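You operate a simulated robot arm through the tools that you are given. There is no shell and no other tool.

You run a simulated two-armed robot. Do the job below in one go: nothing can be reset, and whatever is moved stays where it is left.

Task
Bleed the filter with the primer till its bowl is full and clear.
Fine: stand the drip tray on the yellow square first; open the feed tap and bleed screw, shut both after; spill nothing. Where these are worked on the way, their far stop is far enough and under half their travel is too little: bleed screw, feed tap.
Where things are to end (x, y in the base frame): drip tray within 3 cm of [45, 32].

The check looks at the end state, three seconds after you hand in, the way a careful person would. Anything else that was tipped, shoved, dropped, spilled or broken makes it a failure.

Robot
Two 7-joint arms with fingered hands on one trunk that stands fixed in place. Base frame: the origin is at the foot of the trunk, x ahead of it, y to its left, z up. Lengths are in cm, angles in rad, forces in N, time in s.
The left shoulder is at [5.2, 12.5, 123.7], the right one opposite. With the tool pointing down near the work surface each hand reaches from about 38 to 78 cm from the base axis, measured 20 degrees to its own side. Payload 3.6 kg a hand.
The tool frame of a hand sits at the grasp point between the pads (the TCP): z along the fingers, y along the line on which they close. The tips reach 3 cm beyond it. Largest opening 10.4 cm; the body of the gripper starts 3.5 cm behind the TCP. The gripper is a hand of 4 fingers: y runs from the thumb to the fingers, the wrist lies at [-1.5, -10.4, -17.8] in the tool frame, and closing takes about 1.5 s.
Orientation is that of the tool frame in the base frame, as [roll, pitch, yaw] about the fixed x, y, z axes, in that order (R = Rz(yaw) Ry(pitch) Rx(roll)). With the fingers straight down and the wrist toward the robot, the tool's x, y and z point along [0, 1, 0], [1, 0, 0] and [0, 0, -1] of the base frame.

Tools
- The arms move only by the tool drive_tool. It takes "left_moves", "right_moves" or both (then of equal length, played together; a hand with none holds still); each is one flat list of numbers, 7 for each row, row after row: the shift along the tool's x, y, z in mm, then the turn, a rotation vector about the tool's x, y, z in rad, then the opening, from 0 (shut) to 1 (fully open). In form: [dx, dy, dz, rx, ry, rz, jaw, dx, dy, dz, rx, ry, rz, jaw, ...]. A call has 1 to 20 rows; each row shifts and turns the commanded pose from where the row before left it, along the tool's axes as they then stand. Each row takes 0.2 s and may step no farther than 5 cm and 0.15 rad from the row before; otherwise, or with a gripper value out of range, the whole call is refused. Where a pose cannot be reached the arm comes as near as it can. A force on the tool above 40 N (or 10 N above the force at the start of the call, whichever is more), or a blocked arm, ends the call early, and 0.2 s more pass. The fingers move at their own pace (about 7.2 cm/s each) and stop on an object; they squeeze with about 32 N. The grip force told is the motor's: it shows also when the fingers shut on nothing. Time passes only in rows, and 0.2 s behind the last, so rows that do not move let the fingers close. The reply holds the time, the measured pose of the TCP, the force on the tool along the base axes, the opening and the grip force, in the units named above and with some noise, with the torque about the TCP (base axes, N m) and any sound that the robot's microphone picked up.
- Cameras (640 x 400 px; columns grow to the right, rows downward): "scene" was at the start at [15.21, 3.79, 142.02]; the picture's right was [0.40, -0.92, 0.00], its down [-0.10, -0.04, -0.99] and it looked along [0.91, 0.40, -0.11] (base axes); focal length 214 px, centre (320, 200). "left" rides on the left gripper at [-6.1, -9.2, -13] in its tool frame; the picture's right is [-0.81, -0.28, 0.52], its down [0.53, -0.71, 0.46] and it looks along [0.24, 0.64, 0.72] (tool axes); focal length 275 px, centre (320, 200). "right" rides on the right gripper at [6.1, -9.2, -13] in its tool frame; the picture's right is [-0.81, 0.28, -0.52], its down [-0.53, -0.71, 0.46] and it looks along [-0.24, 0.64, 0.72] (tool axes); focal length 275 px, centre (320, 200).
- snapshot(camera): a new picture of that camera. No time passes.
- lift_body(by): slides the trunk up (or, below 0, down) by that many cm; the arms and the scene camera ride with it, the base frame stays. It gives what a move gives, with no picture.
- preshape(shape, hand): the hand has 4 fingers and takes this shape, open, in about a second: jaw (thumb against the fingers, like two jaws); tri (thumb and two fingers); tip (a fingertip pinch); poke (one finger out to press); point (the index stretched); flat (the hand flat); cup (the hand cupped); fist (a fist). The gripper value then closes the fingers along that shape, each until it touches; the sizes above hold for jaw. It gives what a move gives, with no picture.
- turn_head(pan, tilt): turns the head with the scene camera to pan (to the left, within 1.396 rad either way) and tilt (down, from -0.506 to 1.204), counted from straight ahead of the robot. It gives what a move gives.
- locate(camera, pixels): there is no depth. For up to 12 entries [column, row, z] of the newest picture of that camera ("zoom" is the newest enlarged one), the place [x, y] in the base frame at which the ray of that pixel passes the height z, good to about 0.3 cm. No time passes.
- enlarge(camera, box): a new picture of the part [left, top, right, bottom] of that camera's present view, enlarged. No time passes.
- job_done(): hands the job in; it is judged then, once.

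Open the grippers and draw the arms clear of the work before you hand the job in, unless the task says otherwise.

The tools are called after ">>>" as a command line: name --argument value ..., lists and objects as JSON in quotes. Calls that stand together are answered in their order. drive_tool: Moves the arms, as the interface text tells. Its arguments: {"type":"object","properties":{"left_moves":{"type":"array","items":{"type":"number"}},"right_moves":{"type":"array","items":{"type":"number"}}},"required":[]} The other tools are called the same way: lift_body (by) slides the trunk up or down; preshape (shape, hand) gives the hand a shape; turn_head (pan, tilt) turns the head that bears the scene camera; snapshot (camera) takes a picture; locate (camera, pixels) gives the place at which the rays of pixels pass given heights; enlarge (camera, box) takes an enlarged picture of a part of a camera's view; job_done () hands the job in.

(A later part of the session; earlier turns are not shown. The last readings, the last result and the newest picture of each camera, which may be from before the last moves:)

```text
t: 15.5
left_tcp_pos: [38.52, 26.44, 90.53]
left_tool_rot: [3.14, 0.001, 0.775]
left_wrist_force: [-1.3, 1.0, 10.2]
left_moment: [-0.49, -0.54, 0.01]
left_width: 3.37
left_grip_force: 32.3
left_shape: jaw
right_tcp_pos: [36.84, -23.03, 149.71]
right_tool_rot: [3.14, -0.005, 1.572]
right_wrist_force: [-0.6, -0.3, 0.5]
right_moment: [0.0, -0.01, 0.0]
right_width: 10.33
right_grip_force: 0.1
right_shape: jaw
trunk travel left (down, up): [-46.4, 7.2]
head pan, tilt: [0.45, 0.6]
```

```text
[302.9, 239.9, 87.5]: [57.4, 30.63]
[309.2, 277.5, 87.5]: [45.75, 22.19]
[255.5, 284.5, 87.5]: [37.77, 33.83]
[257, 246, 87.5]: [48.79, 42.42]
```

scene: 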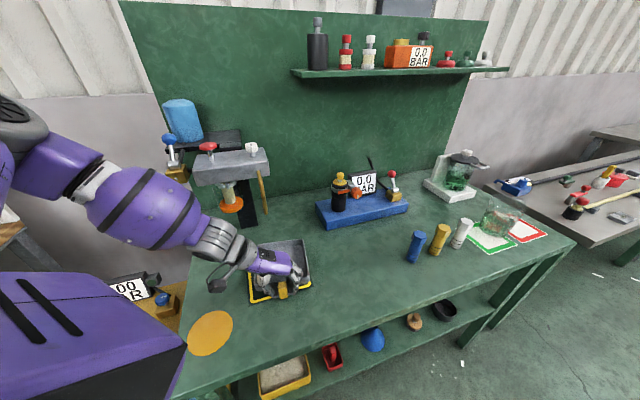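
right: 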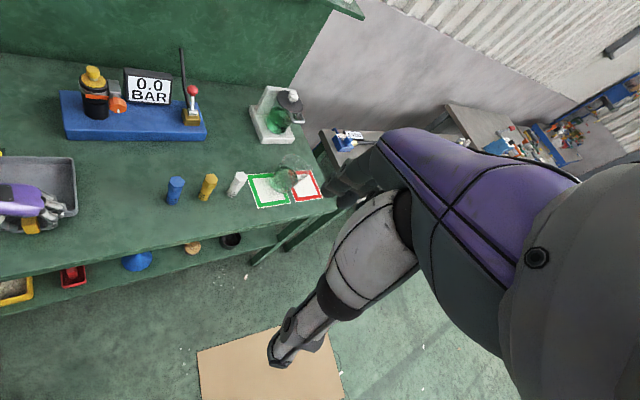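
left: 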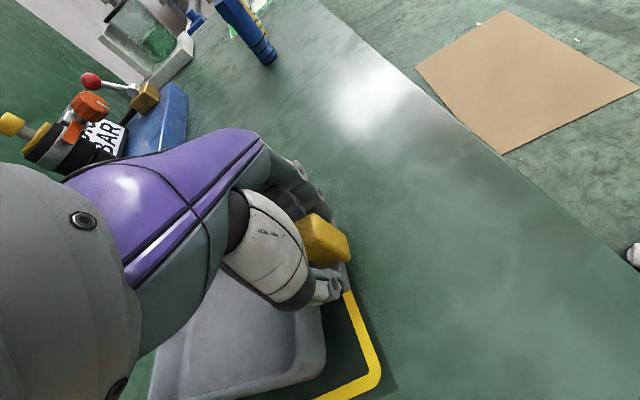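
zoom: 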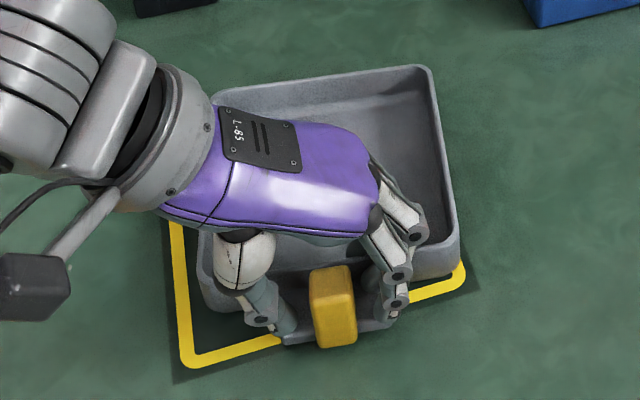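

The pan centre is roughly (47,32), turned ~36–40°. I ease up 4 mm, turn the hand 0.1 rad back counter-clockwise and shift about 6 mm in -x to centre it better, then lower.

>>> drive_tool --left_moves '[0, 0, -5, 0, 0, 0, 0, -2, -2, -2, 0, 0, -0.05, 0, -2.3, -2.2, 0, 0, 0, -0.05, 0, 0, 0, 3, 0, 0, 0, 0, 0, 0, 1.5, 0, 0, 0, 0, 0, 0, 0, 0, 0, 0, 0]'

>>> enlarge --camera "scene" --box '[220, 225, 340, 310]'

```text
t: 16.9
left_tcp_pos: [38.09, 26.63, 90.72]
left_tool_rot: [-3.141, 0.0, 0.875]
left_wrist_force: [-0.9, -0.4, -0.8]
left_moment: [0.0, -0.1, -0.02]
left_width: 3.36
left_grip_force: 31.9
left_shape: jaw
right_tcp_pos: [37.04, -23.08, 149.53]
right_tool_rot: [3.14, -0.002, 1.57]
right_wrist_force: [0.2, 1.0, -0.7]
right_moment: [0.01, 0.01, 0.0]
right_width: 10.37
right_grip_force: 0.0
right_shape: jaw
trunk travel left (down, up): [-46.4, 7.2]
head pan, tilt: [0.45, 0.6]
```

```text
4.71 times, centred on (280, 268) of scene
```

zoom: 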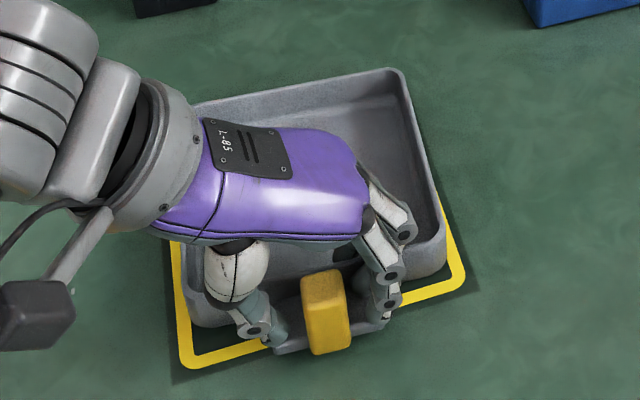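

Now it looks well centred. I lower 2 mm more and open the fingers.

>>> drive_tool --left_moves '[0, 0, 1.5, 0, 0, 0, 0, 0, 0, 0, 0, 0, 0, 0.4, 0, 0, 0, 0, 0, 0, 0.7, 0, 0, 0, 0, 0, 0, 1, 0, 0, 0, 0, 0, 0, 1, 0, 0, 0, 0, 0, 0, 1, 0, 0, 0, 0, 0, 0, 1]'

>>> enlarge --camera "scene" --box '[220, 225, 340, 310]'

```text
t: 18.5
left_tcp_pos: [38.07, 26.56, 90.5]
left_tool_rot: [3.14, 0.002, 0.875]
left_wrist_force: [0.4, 0.0, -0.6]
left_moment: [0.01, 0.02, 0.01]
left_width: 10.36
left_grip_force: 0.1
left_shape: jaw
right_tcp_pos: [37.01, -23.02, 149.51]
right_tool_rot: [3.14, 0.0, 1.569]
right_wrist_force: [-0.5, -0.1, 0.3]
right_moment: [-0.01, 0.01, -0.02]
right_width: 10.35
right_grip_force: 0.1
right_shape: jaw
trunk travel left (down, up): [-46.4, 7.2]
head pan, tilt: [0.45, 0.6]
```

```text
4.71 times, centred on (280, 268) of scene
```

zoom: 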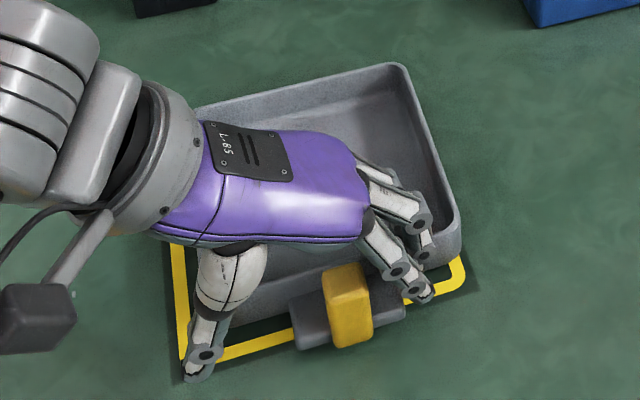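

Released; the tray shifted slightly to the right. I raise the hand straight up 15 cm and look again.

>>> drive_tool --left_moves '[0, 0, -30, 0, 0, 0, 1, 0, 0, -40, 0, 0, 0, 1, 0, 0, -40, 0, 0, 0, 1, 0, 0, -40, 0, 0, 0, 1]'

>>> snapshot --camera "scene"

>>> snapshot --camera "left"

```text
t: 19.5
left_tcp_pos: [38.18, 26.46, 105.48]
left_tool_rot: [3.141, 0.0, 0.878]
left_wrist_force: [0.1, -0.8, -0.2]
left_moment: [-0.01, -0.01, 0.02]
left_width: 10.37
left_grip_force: 0.0
left_shape: jaw
right_tcp_pos: [36.91, -23.18, 149.65]
right_tool_rot: [3.139, -0.004, 1.57]
right_wrist_force: [-0.3, -0.4, 0.1]
right_moment: [-0.01, 0.01, 0.01]
right_width: 10.36
right_grip_force: 0.1
right_shape: jaw
trunk travel left (down, up): [-46.4, 7.2]
head pan, tilt: [0.45, 0.6]
```

```text
taken
```

scene: 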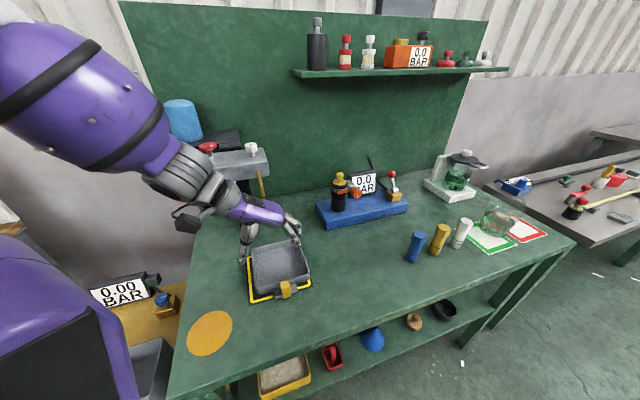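

```text
taken
```

left: 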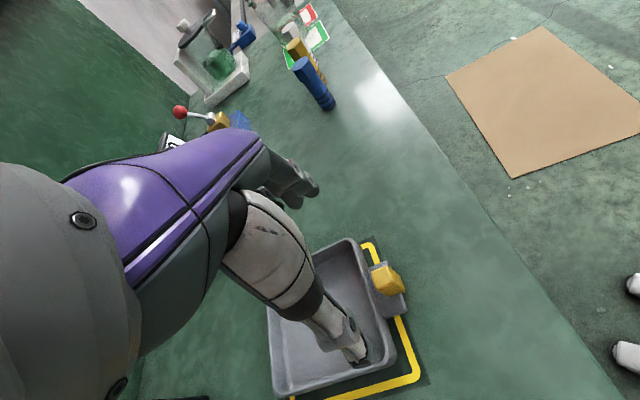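

I enlarge the scene view around the tray and filter to measure the tray's final place and the pipe's tip over it.

>>> enlarge --camera "scene" --box '[230, 225, 330, 310]'

>>> enlarge --camera "left" --box '[260, 225, 430, 400]'

```text
4.71 times, centred on (280, 268) of scene
```

zoom: 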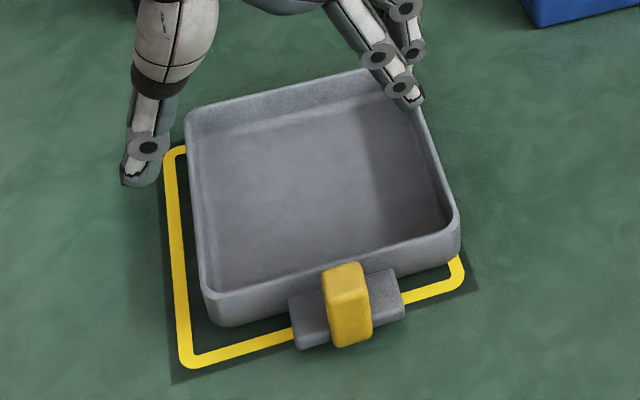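

```text
2.29 times, centred on (345, 312) of left
```

zoom: 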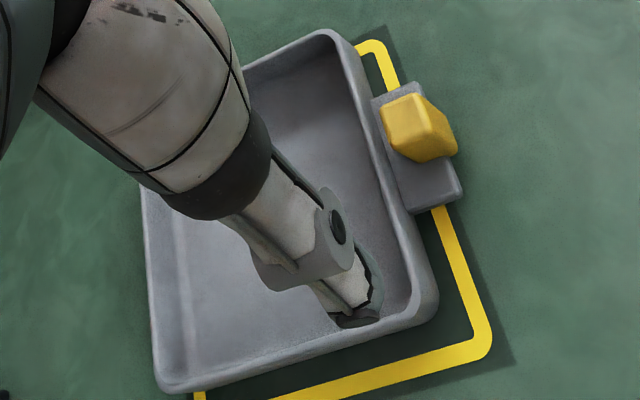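

I locate the tray's base and rim corners against the yellow square's corners.

>>> locate --camera "scene" --pixels '[[257.2, 293.9, 84.5], [308.6, 280.3, 84.5], [254.5, 288, 88], [308.8, 270.5, 88], [252, 250.5, 88], [252, 302.5, 84.5], [310.5, 285.5, 84.5], [248, 257, 84.5]]'

>>> locate --camera "left" --pixels '[[346, 238, 88], [393, 368, 88], [276, 396, 88], [372, 244, 84.5], [419, 379, 84.5]]'

```text
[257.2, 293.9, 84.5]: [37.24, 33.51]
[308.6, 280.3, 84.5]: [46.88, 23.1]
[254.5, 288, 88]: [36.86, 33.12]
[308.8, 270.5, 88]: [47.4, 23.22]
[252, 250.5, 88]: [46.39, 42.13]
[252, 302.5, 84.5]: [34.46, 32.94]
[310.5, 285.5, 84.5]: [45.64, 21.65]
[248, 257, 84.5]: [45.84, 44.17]
```

```text
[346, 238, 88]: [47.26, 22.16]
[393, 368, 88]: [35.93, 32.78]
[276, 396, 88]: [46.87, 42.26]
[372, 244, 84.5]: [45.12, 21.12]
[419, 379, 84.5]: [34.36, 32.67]
```

The tray sits at about (47,32.4), within the tolerance and well under the pipe tip. Now I raise and retract the left arm (turning it forward again) to clear the view of the filter.

>>> drive_tool --left_moves '[0, 0, -45, 0, 0, 0, 1, 0, 0, -45, 0, 0, -0.14, 1, 0, 0, -45, 0, 0, -0.14, 1, 0, 0, -45, 0, 0, -0.14, 1, 0, 0, -45, 0, 0, -0.14, 1, 0, 0, -45, 0, 0, -0.13, 1, -20, -30, -30, 0, 0, 0, 1, -20, -30, -30, 0, 0, 0, 1]'

>>> snapshot --camera "scene"

```text
t: 21.3
left_tcp_pos: [33.59, 39.95, 138.29]
left_tool_rot: [-3.139, 0.002, 1.558]
left_wrist_force: [-0.6, -0.3, 0.3]
left_moment: [-0.02, 0.01, 0.0]
left_width: 10.38
left_grip_force: 0.0
left_shape: jaw
left hand out of reach, approached as far as the arm can: row 4, 5, 6, 7, 8
right_tcp_pos: [36.94, -22.99, 149.63]
right_tool_rot: [3.139, -0.005, 1.571]
right_wrist_force: [-0.8, -0.2, -0.5]
right_moment: [0.01, 0.02, 0.0]
right_width: 10.35
right_grip_force: 0.0
right_shape: jaw
trunk travel left (down, up): [-46.4, 7.2]
head pan, tilt: [0.45, 0.6]
```

```text
taken
```

scene: 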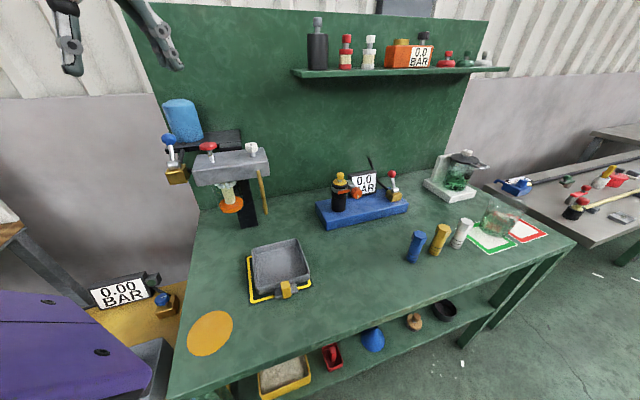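

The scene view is clear now. I zoom on the filter's controls and the tray, and take the left camera too.

>>> enlarge --camera "scene" --box '[150, 90, 290, 178]'

>>> enlarge --camera "scene" --box '[200, 160, 340, 310]'

>>> snapshot --camera "left"

```text
4.55 times, centred on (220, 134) of scene
```

zoom: 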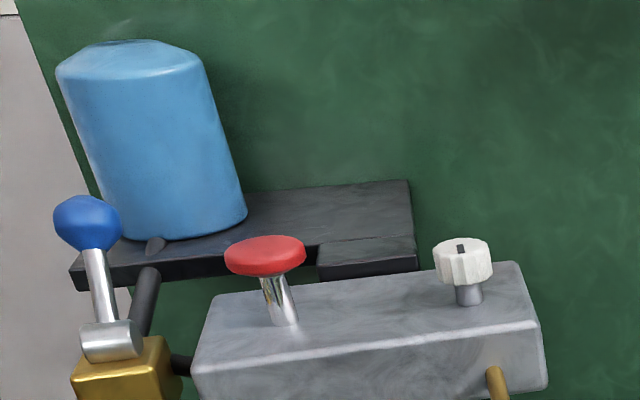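

```text
2.67 times, centred on (270, 235) of scene
```

zoom: 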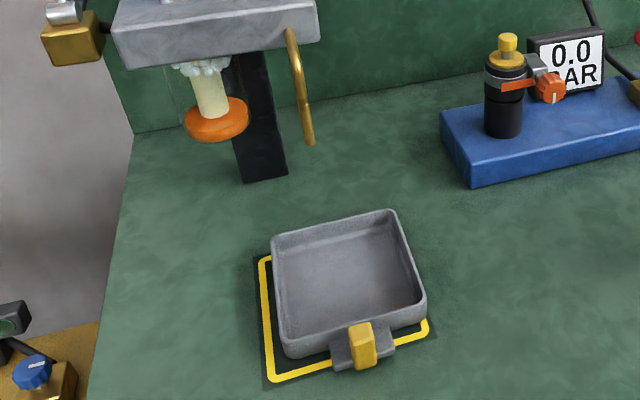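

```text
taken
```

left: 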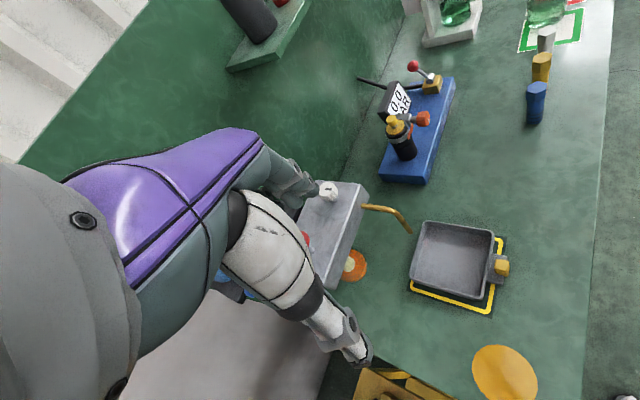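

I take stereo on knob and red button with the left camera (knob near 328,190; red near 305,238), and enlarge there.

>>> enlarge --camera "left" --box '[270, 160, 430, 300]'

>>> locate --camera "scene" --pixels '[[251.2, 144.5, 116], [251.2, 144.5, 118], [251.2, 144.5, 120], [207.9, 143.5, 116], [207.9, 143.5, 118], [207.9, 143.5, 120], [169, 138.9, 118], [169, 138.9, 120], [169, 138.9, 122], [169, 138.9, 124]]'

```text
2.86 times, centred on (350, 230) of left
```

zoom: 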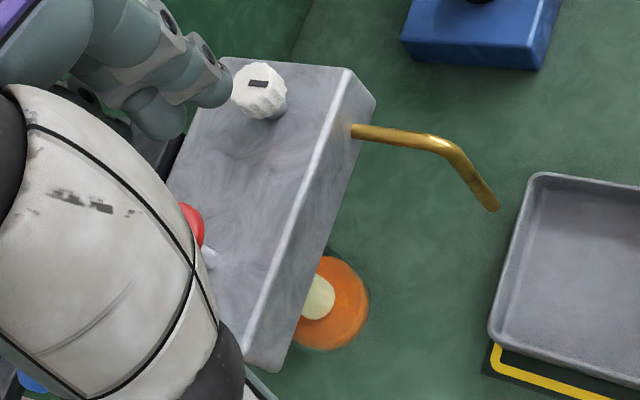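

```text
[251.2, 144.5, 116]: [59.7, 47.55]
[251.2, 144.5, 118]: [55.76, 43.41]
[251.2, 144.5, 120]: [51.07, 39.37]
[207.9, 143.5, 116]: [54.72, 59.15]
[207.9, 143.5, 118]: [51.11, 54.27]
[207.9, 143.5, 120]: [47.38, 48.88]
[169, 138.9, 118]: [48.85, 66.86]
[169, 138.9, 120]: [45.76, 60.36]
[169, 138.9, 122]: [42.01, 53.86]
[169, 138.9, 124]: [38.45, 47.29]
```

I locate the knob's top (left 328.3,189.5) at candidate heights to intersect with the scene ray, plus pipe tip (left 411,233) against the scene's (267,213.5).

>>> locate --camera "left" --pixels '[[328.3, 189.5, 116], [328.3, 189.5, 117], [328.3, 189.5, 118], [328.3, 189.5, 119], [411, 233, 98], [411, 233, 100], [411, 233, 102], [304, 240, 116], [304, 240, 118], [360.5, 185.5, 114], [360.5, 185.5, 116], [332, 290, 114]]'

>>> locate --camera "scene" --pixels '[[266.8, 213.8, 98], [266.8, 213.8, 100], [266.8, 213.8, 102], [265.5, 149, 114], [265.5, 149, 115], [265.5, 149, 116], [267.5, 163.5, 114], [267.5, 163.5, 113], [195, 170.5, 113], [195, 170.5, 114], [195, 170.5, 115]]'

```text
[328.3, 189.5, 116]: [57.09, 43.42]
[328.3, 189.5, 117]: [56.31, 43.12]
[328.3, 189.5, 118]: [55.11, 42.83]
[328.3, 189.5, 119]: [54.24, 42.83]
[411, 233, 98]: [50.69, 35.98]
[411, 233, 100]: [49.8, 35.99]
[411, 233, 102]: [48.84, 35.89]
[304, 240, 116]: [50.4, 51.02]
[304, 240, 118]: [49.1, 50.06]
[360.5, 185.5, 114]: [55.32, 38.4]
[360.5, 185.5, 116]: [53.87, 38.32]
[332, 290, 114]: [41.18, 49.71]
```

```text
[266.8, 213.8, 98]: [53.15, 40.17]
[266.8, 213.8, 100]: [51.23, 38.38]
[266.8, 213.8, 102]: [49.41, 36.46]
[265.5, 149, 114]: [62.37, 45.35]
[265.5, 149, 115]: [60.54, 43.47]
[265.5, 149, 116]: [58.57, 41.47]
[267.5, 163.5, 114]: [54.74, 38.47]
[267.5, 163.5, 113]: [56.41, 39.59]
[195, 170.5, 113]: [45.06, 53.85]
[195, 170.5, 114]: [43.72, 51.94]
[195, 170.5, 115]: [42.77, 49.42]
```

Knob top is about (55.0,42.8,118.3), red button about (48.2,50,119.6), ball of the tap about (43,55,121.6), head top z≈114. I shift the left hand further left (+y) to view the tap in the free half of its camera.

>>> drive_tool --left_moves '[40, 0, 0, 0, 0, 0, 1, 40, 0, 0, 0, 0, 0, 1]'

>>> snapshot --camera "left"

```text
t: 21.9
left_tcp_pos: [33.69, 48.27, 138.16]
left_tool_rot: [-3.139, 0.002, 1.565]
left_wrist_force: [0.2, -0.6, 0.2]
left_moment: [-0.01, 0.03, 0.0]
left_width: 10.38
left_grip_force: 0.1
left_shape: jaw
right_tcp_pos: [37.09, -22.99, 149.58]
right_tool_rot: [3.141, -0.003, 1.571]
right_wrist_force: [0.1, -0.6, -0.5]
right_moment: [0.01, 0.02, -0.01]
right_width: 10.4
right_grip_force: 0.0
right_shape: jaw
trunk travel left (down, up): [-46.4, 7.2]
head pan, tilt: [0.45, 0.6]
```

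```text
taken
```

left: 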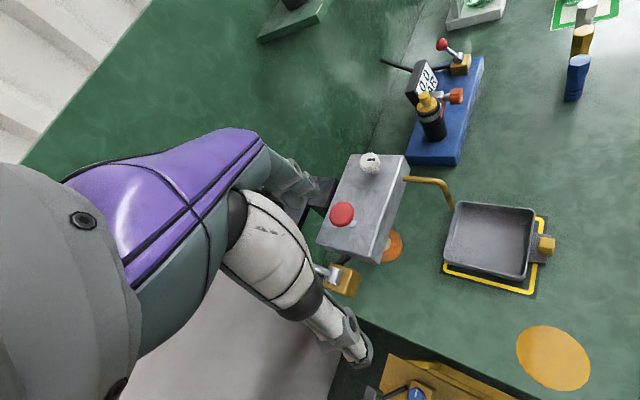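

Now the red button (342,214), knob (370,162) and brass tap (340,280) come into view. I move another 8 cm left to uncover the tap lever.

>>> drive_tool --left_moves '[40, 0, 0, 0, 0, 0, 1, 40, 0, 0, 0, 0, 0, 1]'

>>> snapshot --camera "left"

>>> enlarge --camera "left" --box '[300, 130, 460, 330]'

```text
t: 22.5
left_tcp_pos: [33.74, 56.16, 137.94]
left_tool_rot: [-3.139, -0.002, 1.565]
left_wrist_force: [0.9, -0.1, -0.6]
left_moment: [0.02, 0.01, -0.01]
left_width: 10.39
left_grip_force: 0.1
left_shape: jaw
right_tcp_pos: [37.15, -22.97, 149.61]
right_tool_rot: [-3.142, -0.002, 1.571]
right_wrist_force: [-0.1, -1.0, -0.8]
right_moment: [0.0, -0.01, 0.02]
right_width: 10.36
right_grip_force: 0.1
right_shape: jaw
trunk travel left (down, up): [-46.4, 7.2]
head pan, tilt: [0.45, 0.6]
```

```text
taken
```

left: 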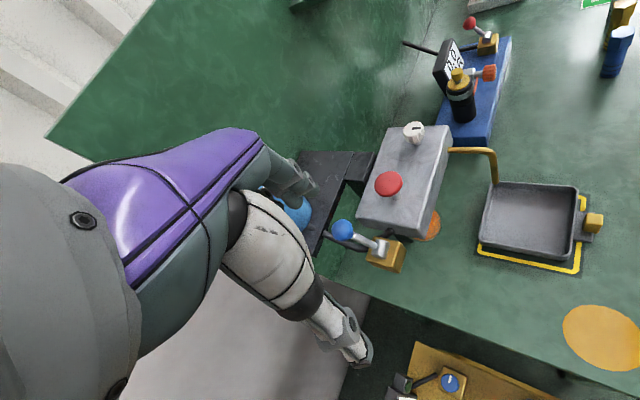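

```text
2.00 times, centred on (380, 230) of left
```

zoom: 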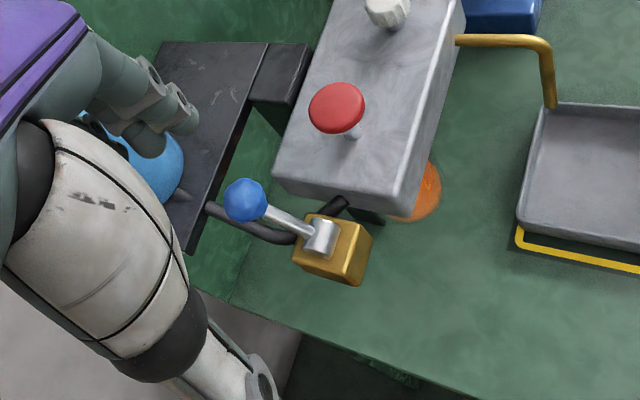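

Everything is visible now: knob (414,133), button (388.5,184), ball (343,230), pivot (379,248.5). I locate them at several heights in both cameras.

>>> locate --camera "left" --pixels '[[343, 230, 118], [343, 230, 120], [343, 230, 122], [343, 230, 124], [379, 248.5, 112], [379, 248.5, 114], [379, 248.5, 116], [388.5, 184, 118], [388.5, 184, 119], [388.5, 184, 120], [414, 132.5, 118], [414, 132.5, 119]]'

>>> locate --camera "scene" --pixels '[[169, 138.9, 118], [169, 138.9, 120], [169, 138.9, 122], [169, 138.9, 124], [174, 164.8, 112], [174, 164.8, 114], [174, 164.8, 116], [207.9, 145, 118], [207.9, 145, 119], [207.9, 145, 120], [251.2, 144.5, 118], [251.2, 144.5, 119]]'

>>> enlarge --camera "left" --box '[330, 210, 426, 290]'

>>> enlarge --camera "scene" --box '[150, 125, 214, 195]'

```text
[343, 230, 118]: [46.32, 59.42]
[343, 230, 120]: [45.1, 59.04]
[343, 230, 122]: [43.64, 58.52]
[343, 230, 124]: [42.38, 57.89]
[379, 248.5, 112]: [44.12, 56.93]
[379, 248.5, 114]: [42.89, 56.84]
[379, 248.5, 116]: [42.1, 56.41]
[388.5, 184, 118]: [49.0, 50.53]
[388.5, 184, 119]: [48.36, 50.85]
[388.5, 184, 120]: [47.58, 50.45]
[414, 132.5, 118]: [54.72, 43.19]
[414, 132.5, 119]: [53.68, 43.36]
```

```text
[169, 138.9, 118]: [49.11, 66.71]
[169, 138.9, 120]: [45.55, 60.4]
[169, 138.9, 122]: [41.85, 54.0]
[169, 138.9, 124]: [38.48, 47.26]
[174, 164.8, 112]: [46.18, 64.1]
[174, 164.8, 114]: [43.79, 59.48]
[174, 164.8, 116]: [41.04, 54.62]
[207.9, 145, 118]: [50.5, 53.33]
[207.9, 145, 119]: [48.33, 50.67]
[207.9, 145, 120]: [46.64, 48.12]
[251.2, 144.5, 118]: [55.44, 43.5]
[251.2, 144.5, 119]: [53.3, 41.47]
```

```text
5.00 times, centred on (378, 250) of left
```

zoom: 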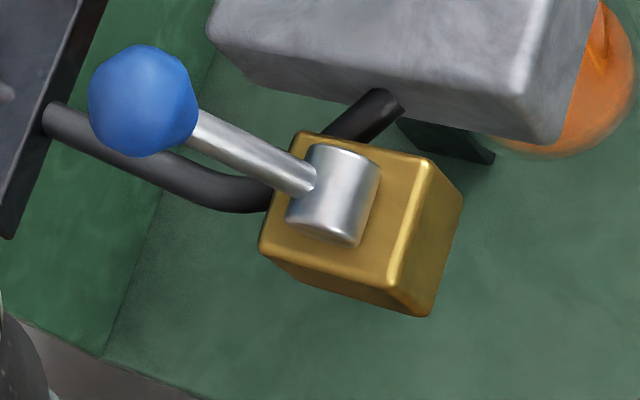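

```text
5.71 times, centred on (182, 160) of scene
```

zoom: 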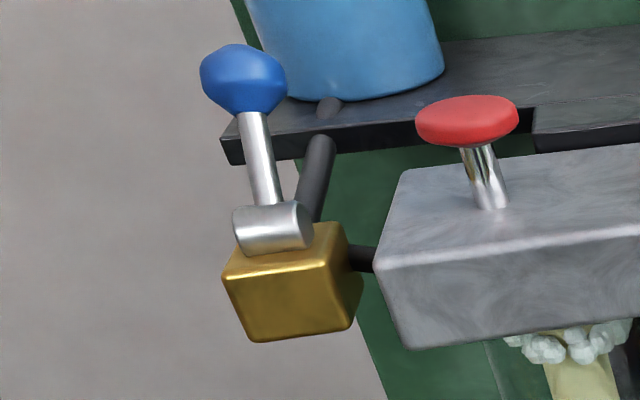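

Stereo gives: red button (48.35,50.75,119), knob top (54.6,43,118.3), ball (44.65,58.85,120.5), pivot (42.45,56.8,115) — so the lever leans ~29° back, hinged about the bench's long axis. I locate the tank and shelf to know the clearance behind the ball.

>>> locate --camera "scene" --pixels '[[164.9, 149.2, 114], [164.9, 149.2, 116], [164.9, 149.2, 118], [190.4, 141.7, 114], [190.4, 141.7, 116], [190.4, 141.7, 118], [178.3, 101, 130], [178.3, 101, 132]]'

>>> locate --camera "left" --pixels '[[312, 252, 114], [312, 252, 116], [312, 252, 118], [311, 226, 116], [311, 226, 118], [312, 200, 118], [312, 200, 120], [312, 200, 125]]'

```text
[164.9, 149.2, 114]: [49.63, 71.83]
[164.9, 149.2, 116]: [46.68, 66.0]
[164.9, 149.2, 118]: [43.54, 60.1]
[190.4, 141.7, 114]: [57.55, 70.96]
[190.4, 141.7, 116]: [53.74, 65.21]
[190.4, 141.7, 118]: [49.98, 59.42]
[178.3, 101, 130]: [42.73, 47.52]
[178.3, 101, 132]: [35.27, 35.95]
```

```text
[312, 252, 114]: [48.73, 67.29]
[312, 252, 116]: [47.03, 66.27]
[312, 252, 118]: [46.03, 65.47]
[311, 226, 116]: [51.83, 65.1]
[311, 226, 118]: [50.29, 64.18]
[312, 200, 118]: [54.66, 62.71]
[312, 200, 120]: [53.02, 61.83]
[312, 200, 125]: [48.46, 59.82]
```

Shelf edge and tank lie 6.6 cm and ~10 cm behind the ball, so fingers can pass behind it. I turn the left hand so its closing line points along (0.7,0.7), then move above the ball with the hand partly open.

>>> drive_tool --left_moves '[0, 0, 0, 0, 0, -0.132, 0.6, 0, 0, 0, 0, 0, -0.132, 0.6, 0, 0, 0, 0, 0, -0.132, 0.6, 0, 0, 0, 0, 0, -0.132, 0.6, 0, 0, 0, 0, 0, -0.132, 0.6, 0, 0, 0, 0, 0, -0.132, 0.6]'

>>> snapshot --camera "left"

```text
t: 23.9
left_tcp_pos: [34.29, 66.6, 139.71]
left_tool_rot: [-3.139, 0.001, 2.354]
left_wrist_force: [0.1, -0.2, 0.4]
left_moment: [0.02, 0.03, -0.01]
left_width: 6.3
left_grip_force: 0.1
left_shape: jaw
left hand out of reach, approached as far as the arm can: row 4, 5, 6
right_tcp_pos: [37.03, -23.1, 149.62]
right_tool_rot: [3.141, -0.002, 1.572]
right_wrist_force: [0.0, -0.2, 0.4]
right_moment: [0.03, 0.0, -0.01]
right_width: 10.35
right_grip_force: 0.1
right_shape: jaw
trunk travel left (down, up): [-46.4, 7.2]
head pan, tilt: [0.45, 0.6]
```

```text
taken
```

left: 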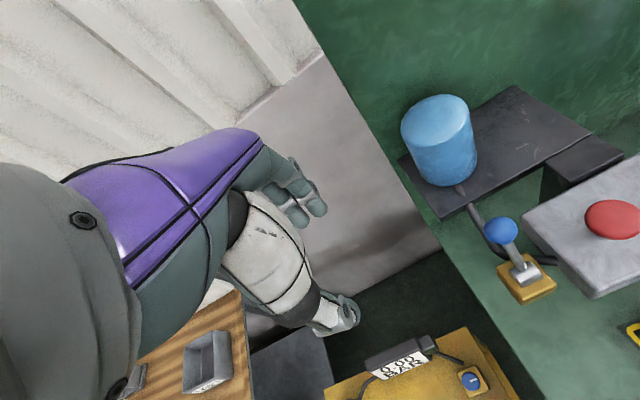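

The arm can't fold that close and slid to (34.3,66.6), but the orientation is right and the tap is well visible: ball (502,229), pivot (524,268). I locate these again for a check.

>>> enlarge --camera "left" --box '[400, 80, 640, 310]'

>>> locate --camera "left" --pixels '[[502, 229, 119], [502, 229, 120], [502, 229, 121], [502, 229, 122], [523, 268, 113], [523, 268, 115], [612, 218, 118], [612, 218, 119], [612, 218, 120], [456, 185, 116], [437, 187, 116]]'

```text
1.74 times, centred on (520, 195) of left
```

zoom: 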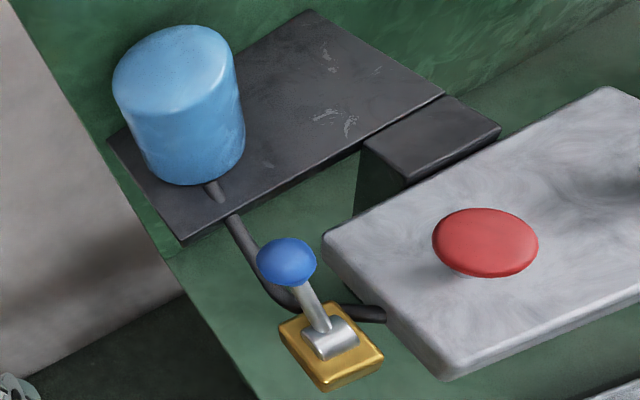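

```text
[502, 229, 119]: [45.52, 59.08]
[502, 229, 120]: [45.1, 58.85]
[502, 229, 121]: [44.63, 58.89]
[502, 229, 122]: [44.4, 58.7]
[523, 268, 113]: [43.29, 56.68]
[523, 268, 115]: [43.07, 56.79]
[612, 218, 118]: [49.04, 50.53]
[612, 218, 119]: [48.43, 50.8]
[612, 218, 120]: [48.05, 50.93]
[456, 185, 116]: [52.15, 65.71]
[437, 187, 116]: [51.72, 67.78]
```

Ball confirmed at (44.85,58.87,120.5). I move over it to z ≈ 131.

>>> drive_tool --left_moves '[-32.3, 5.1, 21.8, 0, 0, 0, 0.6, -32.3, 5.1, 21.8, 0, 0, 0, 0.6, -32.3, 5.1, 21.8, 0, 0, 0, 0.6, -32.3, 5.1, 21.8, 0, 0, 0, 0.6]'

>>> snapshot --camera "left"

>>> snapshot --camera "scene"

```text
t: 24.9
left_tcp_pos: [46.0, 66.51, 132.0]
left_tool_rot: [-3.138, 0.001, 2.355]
left_wrist_force: [-0.1, -0.1, 0.3]
left_moment: [0.01, 0.01, -0.01]
left_width: 6.29
left_grip_force: 0.0
left_shape: jaw
left hand out of reach, approached as far as the arm can: row 1, 2, 3, 4
right_tcp_pos: [37.14, -23.0, 149.5]
right_tool_rot: [-3.141, -0.002, 1.57]
right_wrist_force: [0.8, -0.6, 0.5]
right_moment: [0.0, 0.02, -0.01]
right_width: 10.36
right_grip_force: 0.0
right_shape: jaw
trunk travel left (down, up): [-46.4, 7.2]
head pan, tilt: [0.45, 0.6]
```

```text
taken
```

left: 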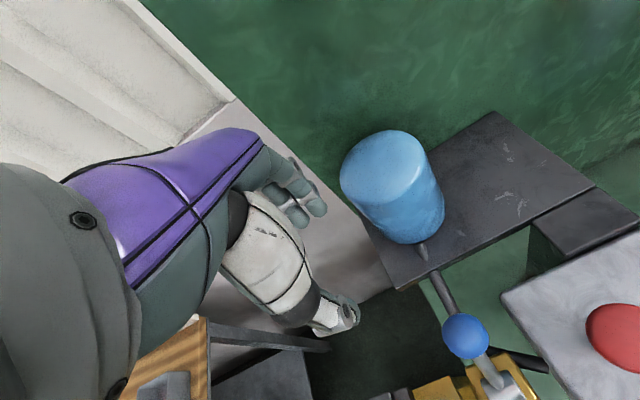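

```text
taken
```

scene: 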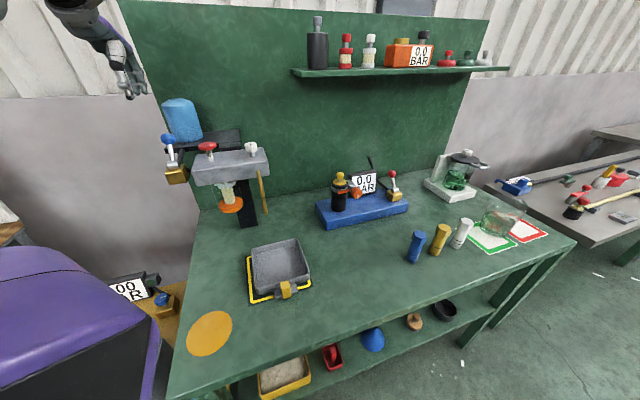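

The arm is too cramped with the wrist this high above the shoulder. I raise the trunk by 7 cm so the shoulder sits higher relative to the work.

>>> lift_body --by 7

```text
t: 26.0
left_tcp_pos: [44.81, 66.21, 140.34]
left_tool_rot: [3.12, 0.022, 2.356]
left_wrist_force: [-0.8, -0.3, -0.5]
left_moment: [0.01, 0.0, -0.02]
left_width: 6.27
left_grip_force: 0.0
left_shape: jaw
right_tcp_pos: [37.07, -22.92, 156.49]
right_tool_rot: [-3.14, -0.003, 1.568]
right_wrist_force: [0.7, -0.1, 0.3]
right_moment: [-0.01, 0.04, 0.01]
right_width: 10.34
right_grip_force: 0.2
right_shape: jaw
trunk travel left (down, up): [-53.4, 0.2]
head pan, tilt: [0.45, 0.6]
```

TCP is now (44.8,66.2,140.3). I move 7.4 cm in -y toward over the ball while descending part of the way.

>>> drive_tool --left_moves '[-17, -17, 20, 0, 0, 0, 0.6, -17, -17, 20, 0, 0, 0, 0.6, -18, -18, 30, 0, 0, 0, 0.6, 0, 0, 30, 0, 0, 0, 0.6]'

>>> snapshot --camera "left"

>>> snapshot --camera "scene"

```text
t: 27.0
left_tcp_pos: [45.09, 66.31, 137.41]
left_tool_rot: [3.12, 0.022, 2.357]
left_wrist_force: [0.4, 0.5, -0.5]
left_moment: [0.01, 0.01, 0.0]
left_width: 6.27
left_grip_force: 0.0
left_shape: jaw
left hand out of reach, approached as far as the arm can: row 1, 2, 3
right_tcp_pos: [36.82, -22.9, 156.6]
right_tool_rot: [3.139, -0.002, 1.569]
right_wrist_force: [-0.8, 0.3, -0.4]
right_moment: [0.0, -0.05, 0.01]
right_width: 10.36
right_grip_force: 0.0
right_shape: jaw
trunk travel left (down, up): [-53.4, 0.2]
head pan, tilt: [0.45, 0.6]
```

```text
taken
```

left: 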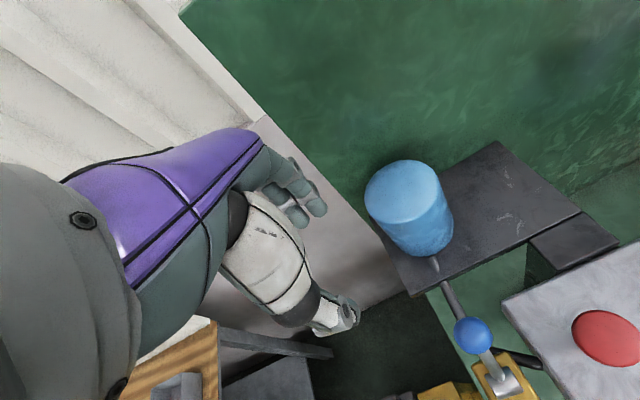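

```text
taken
```

scene: 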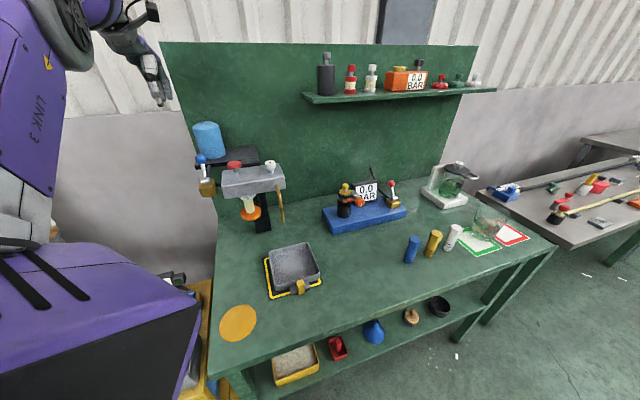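

Rows 1–3 were refused near the arm's close-in limit, but the descent worked. I descend here first (left of the shelf, clear of the tank) to z ≈ 126, then try moving across.

>>> drive_tool --left_moves '[0, 0, 28, 0, 0, 0, 0.6, 0, 0, 28, 0, 0, 0, 0.6, 0, 0, 28, 0, 0, 0, 0.6, 0, 0, 28, 0, 0, 0, 0.6]'

>>> snapshot --camera "left"

>>> snapshot --camera "scene"

```text
t: 28.0
left_tcp_pos: [45.25, 66.34, 126.08]
left_tool_rot: [3.118, 0.022, 2.355]
left_wrist_force: [-0.1, -0.5, 0.5]
left_moment: [-0.02, -0.02, 0.03]
left_width: 6.27
left_grip_force: 0.0
left_shape: jaw
right_tcp_pos: [36.99, -22.81, 156.49]
right_tool_rot: [-3.142, -0.003, 1.57]
right_wrist_force: [0.3, -0.5, 0.1]
right_moment: [0.01, 0.0, 0.01]
right_width: 10.39
right_grip_force: 0.0
right_shape: jaw
trunk travel left (down, up): [-53.4, 0.2]
head pan, tilt: [0.45, 0.6]
```

```text
taken
```

left: 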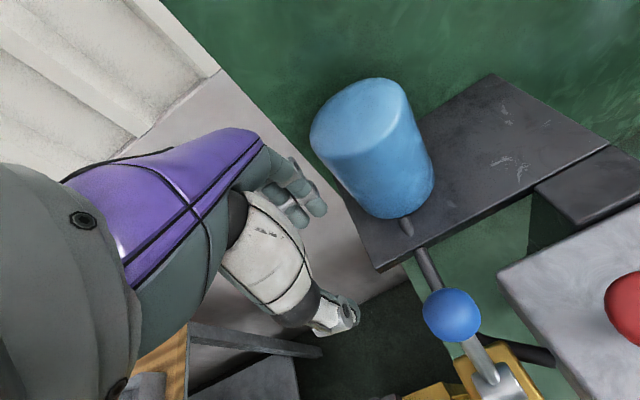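

```text
taken
```

scene: 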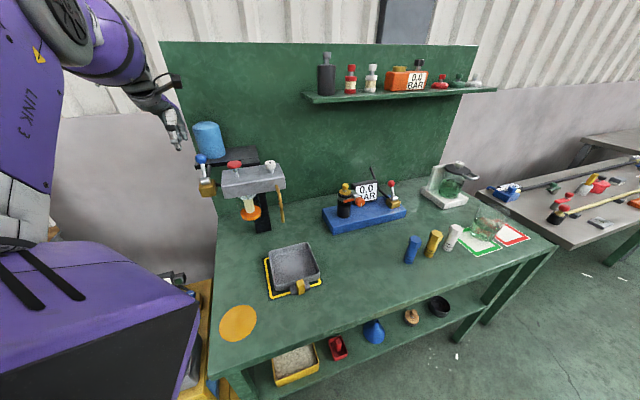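

Descent worked to z=126 (tips about 123, above the ball's top at 121.6). Now I move across toward the ball position.

>>> drive_tool --left_moves '[-17, -18.5, 0, 0, 0, 0, 0.6, -17, -18.5, 0, 0, 0, 0, 0.6, -17, -18.5, 0, 0, 0, 0, 0.6]'

>>> snapshot --camera "left"

>>> enlarge --camera "scene" --box '[130, 60, 330, 220]'

```text
t: 28.8
left_tcp_pos: [44.43, 65.09, 125.11]
left_tool_rot: [3.119, 0.024, 2.351]
left_wrist_force: [-0.2, 0.0, 0.3]
left_moment: [-0.05, 0.02, -0.03]
left_width: 6.26
left_grip_force: 0.1
left_shape: jaw
left hand out of reach, approached as far as the arm can: row 1, 2, 3
right_tcp_pos: [36.94, -22.85, 156.54]
right_tool_rot: [3.141, -0.002, 1.57]
right_wrist_force: [-0.2, 1.1, 0.5]
right_moment: [0.01, 0.01, -0.01]
right_width: 10.37
right_grip_force: 0.0
right_shape: jaw
trunk travel left (down, up): [-53.4, 0.2]
head pan, tilt: [0.45, 0.6]
```

```text
taken
```

left: 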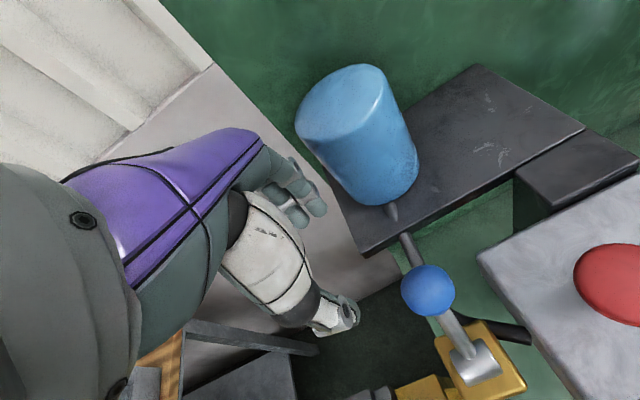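

```text
2.50 times, centred on (230, 140) of scene
```

zoom: 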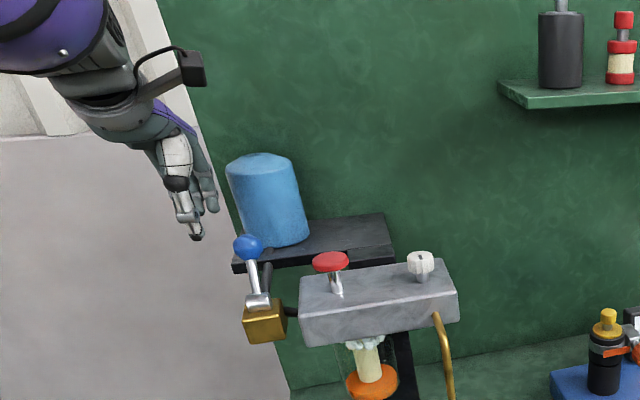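

It stalls at (44.4,65.1) with this yaw. I turn the hand 0.4 rad clockwise (closing line at ~22°) and try moving across again.

>>> drive_tool --left_moves '[0, 0, 0, 0, 0, 0.133, 0.6, 0, 0, 0, 0, 0, 0.133, 0.6, 0, 0, 0, 0, 0, 0.133, 0.6]'

```text
t: 29.6
left_tcp_pos: [44.38, 65.17, 125.03]
left_tool_rot: [3.113, 0.011, 1.956]
left_wrist_force: [-0.5, 0.2, -0.1]
left_moment: [0.03, -0.02, 0.0]
left_width: 6.28
left_grip_force: 0.0
left_shape: jaw
right_tcp_pos: [36.99, -22.73, 156.53]
right_tool_rot: [3.141, -0.002, 1.569]
right_wrist_force: [0.2, 0.1, -0.7]
right_moment: [-0.02, -0.01, -0.01]
right_width: 10.36
right_grip_force: 0.1
right_shape: jaw
trunk travel left (down, up): [-53.4, 0.2]
head pan, tilt: [0.45, 0.6]
```

Yaw is now 1.956. I move across to the ball in three small rows.

>>> drive_tool --left_moves '[-20, -6.4, -5, 0, 0, 0, 0.6, -20, -6.4, -4, 0, 0, 0, 0.6, -20, -6.4, 0, 0, 0, 0, 0.6]'

>>> snapshot --camera "left"

>>> enlarge --camera "scene" --box '[130, 60, 330, 220]'

```text
t: 30.4
left_tcp_pos: [44.82, 58.57, 126.22]
left_tool_rot: [3.112, 0.012, 1.957]
left_wrist_force: [-0.1, -0.2, 0.4]
left_moment: [0.04, -0.01, 0.01]
left_width: 6.25
left_grip_force: 0.0
left_shape: jaw
right_tcp_pos: [37.07, -23.08, 156.42]
right_tool_rot: [-3.141, -0.002, 1.57]
right_wrist_force: [-0.8, 0.3, 0.6]
right_moment: [0.04, 0.0, -0.03]
right_width: 10.36
right_grip_force: 0.1
right_shape: jaw
trunk travel left (down, up): [-53.4, 0.2]
head pan, tilt: [0.45, 0.6]
```

```text
taken
```

left: 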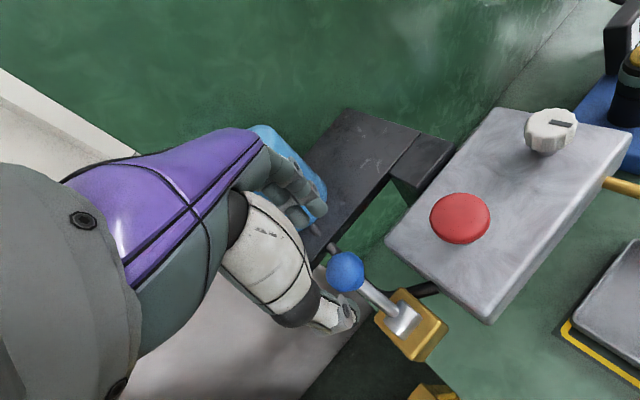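

```text
2.50 times, centred on (230, 140) of scene
```

zoom: 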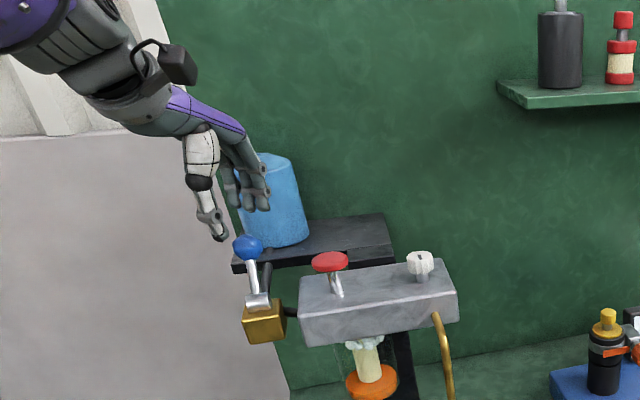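

The hand is right over the ball (ball at left 345,272, expected 349,270). I descend 5 cm to z ≈ 121 so the ball sits between thumb and fingers.

>>> drive_tool --left_moves '[0, 2, 20, 0, 0, 0, 0.6, 0, 0, 20, 0, 0, 0, 0.6, 0, 0, 12, 0, 0, 0, 0.6]'

>>> snapshot --camera "left"

>>> enlarge --camera "scene" --box '[150, 100, 290, 190]'

```text
t: 31.2
left_tcp_pos: [45.17, 58.74, 120.84]
left_tool_rot: [3.116, 0.013, 1.956]
left_wrist_force: [0.1, 0.5, 0.4]
left_moment: [-0.02, -0.01, 0.0]
left_width: 6.26
left_grip_force: 0.1
left_shape: jaw
right_tcp_pos: [36.95, -22.77, 156.62]
right_tool_rot: [-3.141, -0.002, 1.57]
right_wrist_force: [-0.2, -0.1, -0.5]
right_moment: [-0.02, 0.01, -0.01]
right_width: 10.38
right_grip_force: 0.1
right_shape: jaw
trunk travel left (down, up): [-53.4, 0.2]
head pan, tilt: [0.45, 0.6]
```

```text
taken
```

left: 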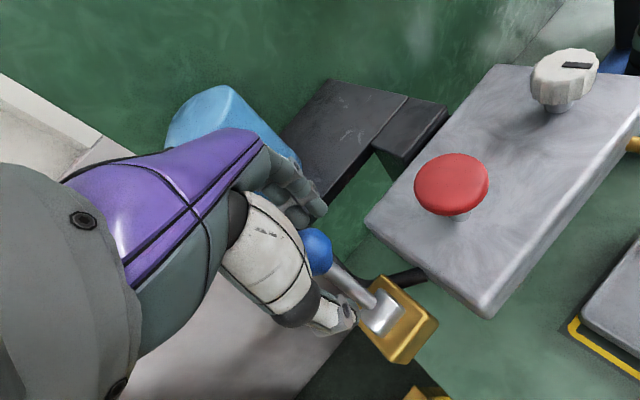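

```text
4.44 times, centred on (220, 145) of scene
```

zoom: 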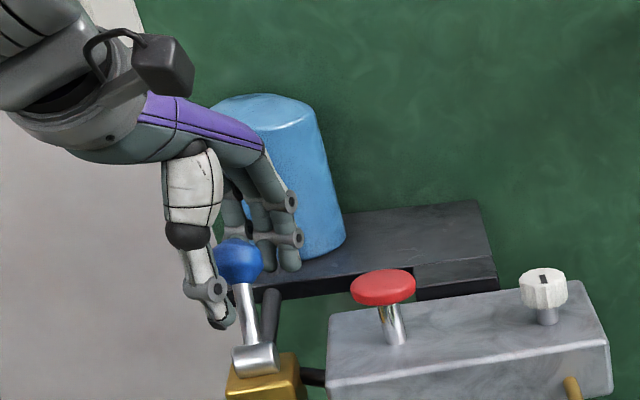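

The ball lies between thumb and fingers. I narrow the hand to about 3 cm to cage the ball, without squeezing.

>>> drive_tool --left_moves '[0, 0, 0, 0, 0, 0, 0.45, 0, 0, 0, 0, 0, 0, 0.3, 0, 0, 0, 0, 0, 0, 0.28, 0, 0, 0, 0, 0, 0, 0.28, 0, 0, 0, 0, 0, 0, 0.28]'

>>> snapshot --camera "left"

>>> enlarge --camera "scene" --box '[150, 100, 290, 190]'

```text
t: 32.4
left_tcp_pos: [45.03, 58.79, 120.84]
left_tool_rot: [3.115, 0.012, 1.959]
left_wrist_force: [-3.3, -1.5, 0.5]
left_moment: [-0.05, 0.13, -0.01]
left_width: 3.14
left_grip_force: 0.0
left_shape: jaw
right_tcp_pos: [36.91, -22.81, 156.67]
right_tool_rot: [3.141, -0.002, 1.569]
right_wrist_force: [0.6, 0.1, -0.2]
right_moment: [0.0, -0.03, 0.01]
right_width: 10.38
right_grip_force: 0.0
right_shape: jaw
trunk travel left (down, up): [-53.4, 0.2]
head pan, tilt: [0.45, 0.6]
```

```text
taken
```

left: 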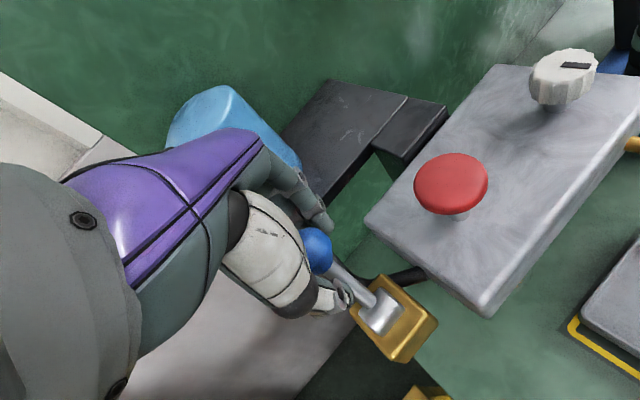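

```text
4.44 times, centred on (220, 145) of scene
```

zoom: 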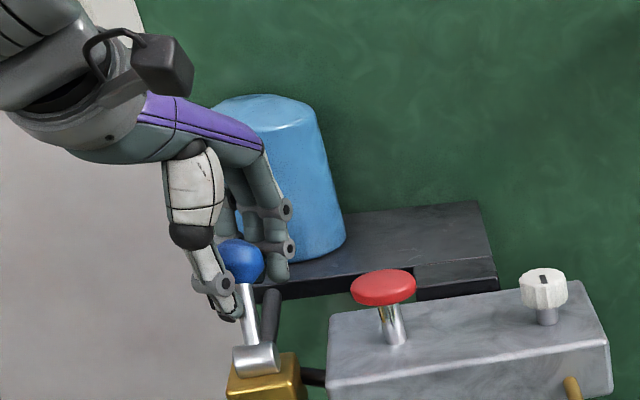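

Caged, with a light 3.6 N touch on the thumb. I pull the ball toward the robot along its arc, the first ~29° to vertical.

>>> drive_tool --left_moves '[-2.7, -6.5, -3, 0, 0, 0, 0.28, -2.8, -6.5, -2.5, 0, 0, 0, 0.28, -3.1, -7.4, -1, 0, 0, 0, 0.28, -3.1, -7.4, -1, 0, 0, 0, 0.28]'

>>> enlarge --camera "scene" --box '[150, 100, 290, 190]'

>>> snapshot --camera "left"

```text
t: 33.4
left_tcp_pos: [43.14, 56.67, 121.48]
left_tool_rot: [3.113, 0.011, 1.959]
left_wrist_force: [0.6, 1.1, 0.0]
left_moment: [0.0, -0.01, 0.0]
left_width: 2.96
left_grip_force: 0.1
left_shape: jaw
right_tcp_pos: [36.91, -22.95, 156.64]
right_tool_rot: [-3.141, -0.002, 1.568]
right_wrist_force: [-1.0, -0.3, -0.2]
right_moment: [0.01, -0.03, 0.0]
right_width: 10.37
right_grip_force: 0.1
right_shape: jaw
trunk travel left (down, up): [-53.4, 0.2]
head pan, tilt: [0.45, 0.6]
```

```text
4.44 times, centred on (220, 145) of scene
```

zoom: 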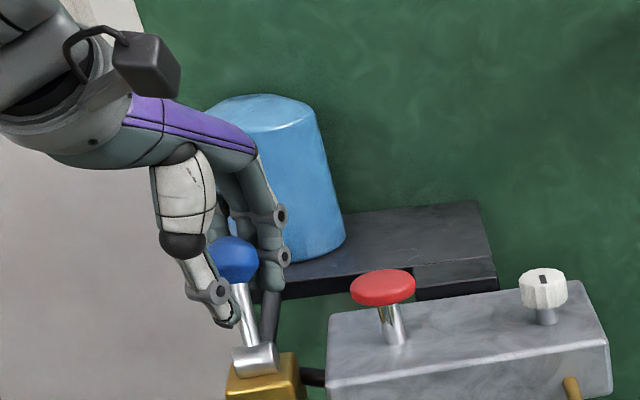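

```text
taken
```

left: 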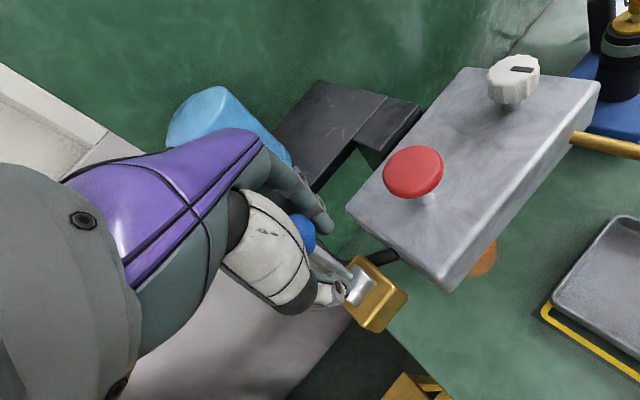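

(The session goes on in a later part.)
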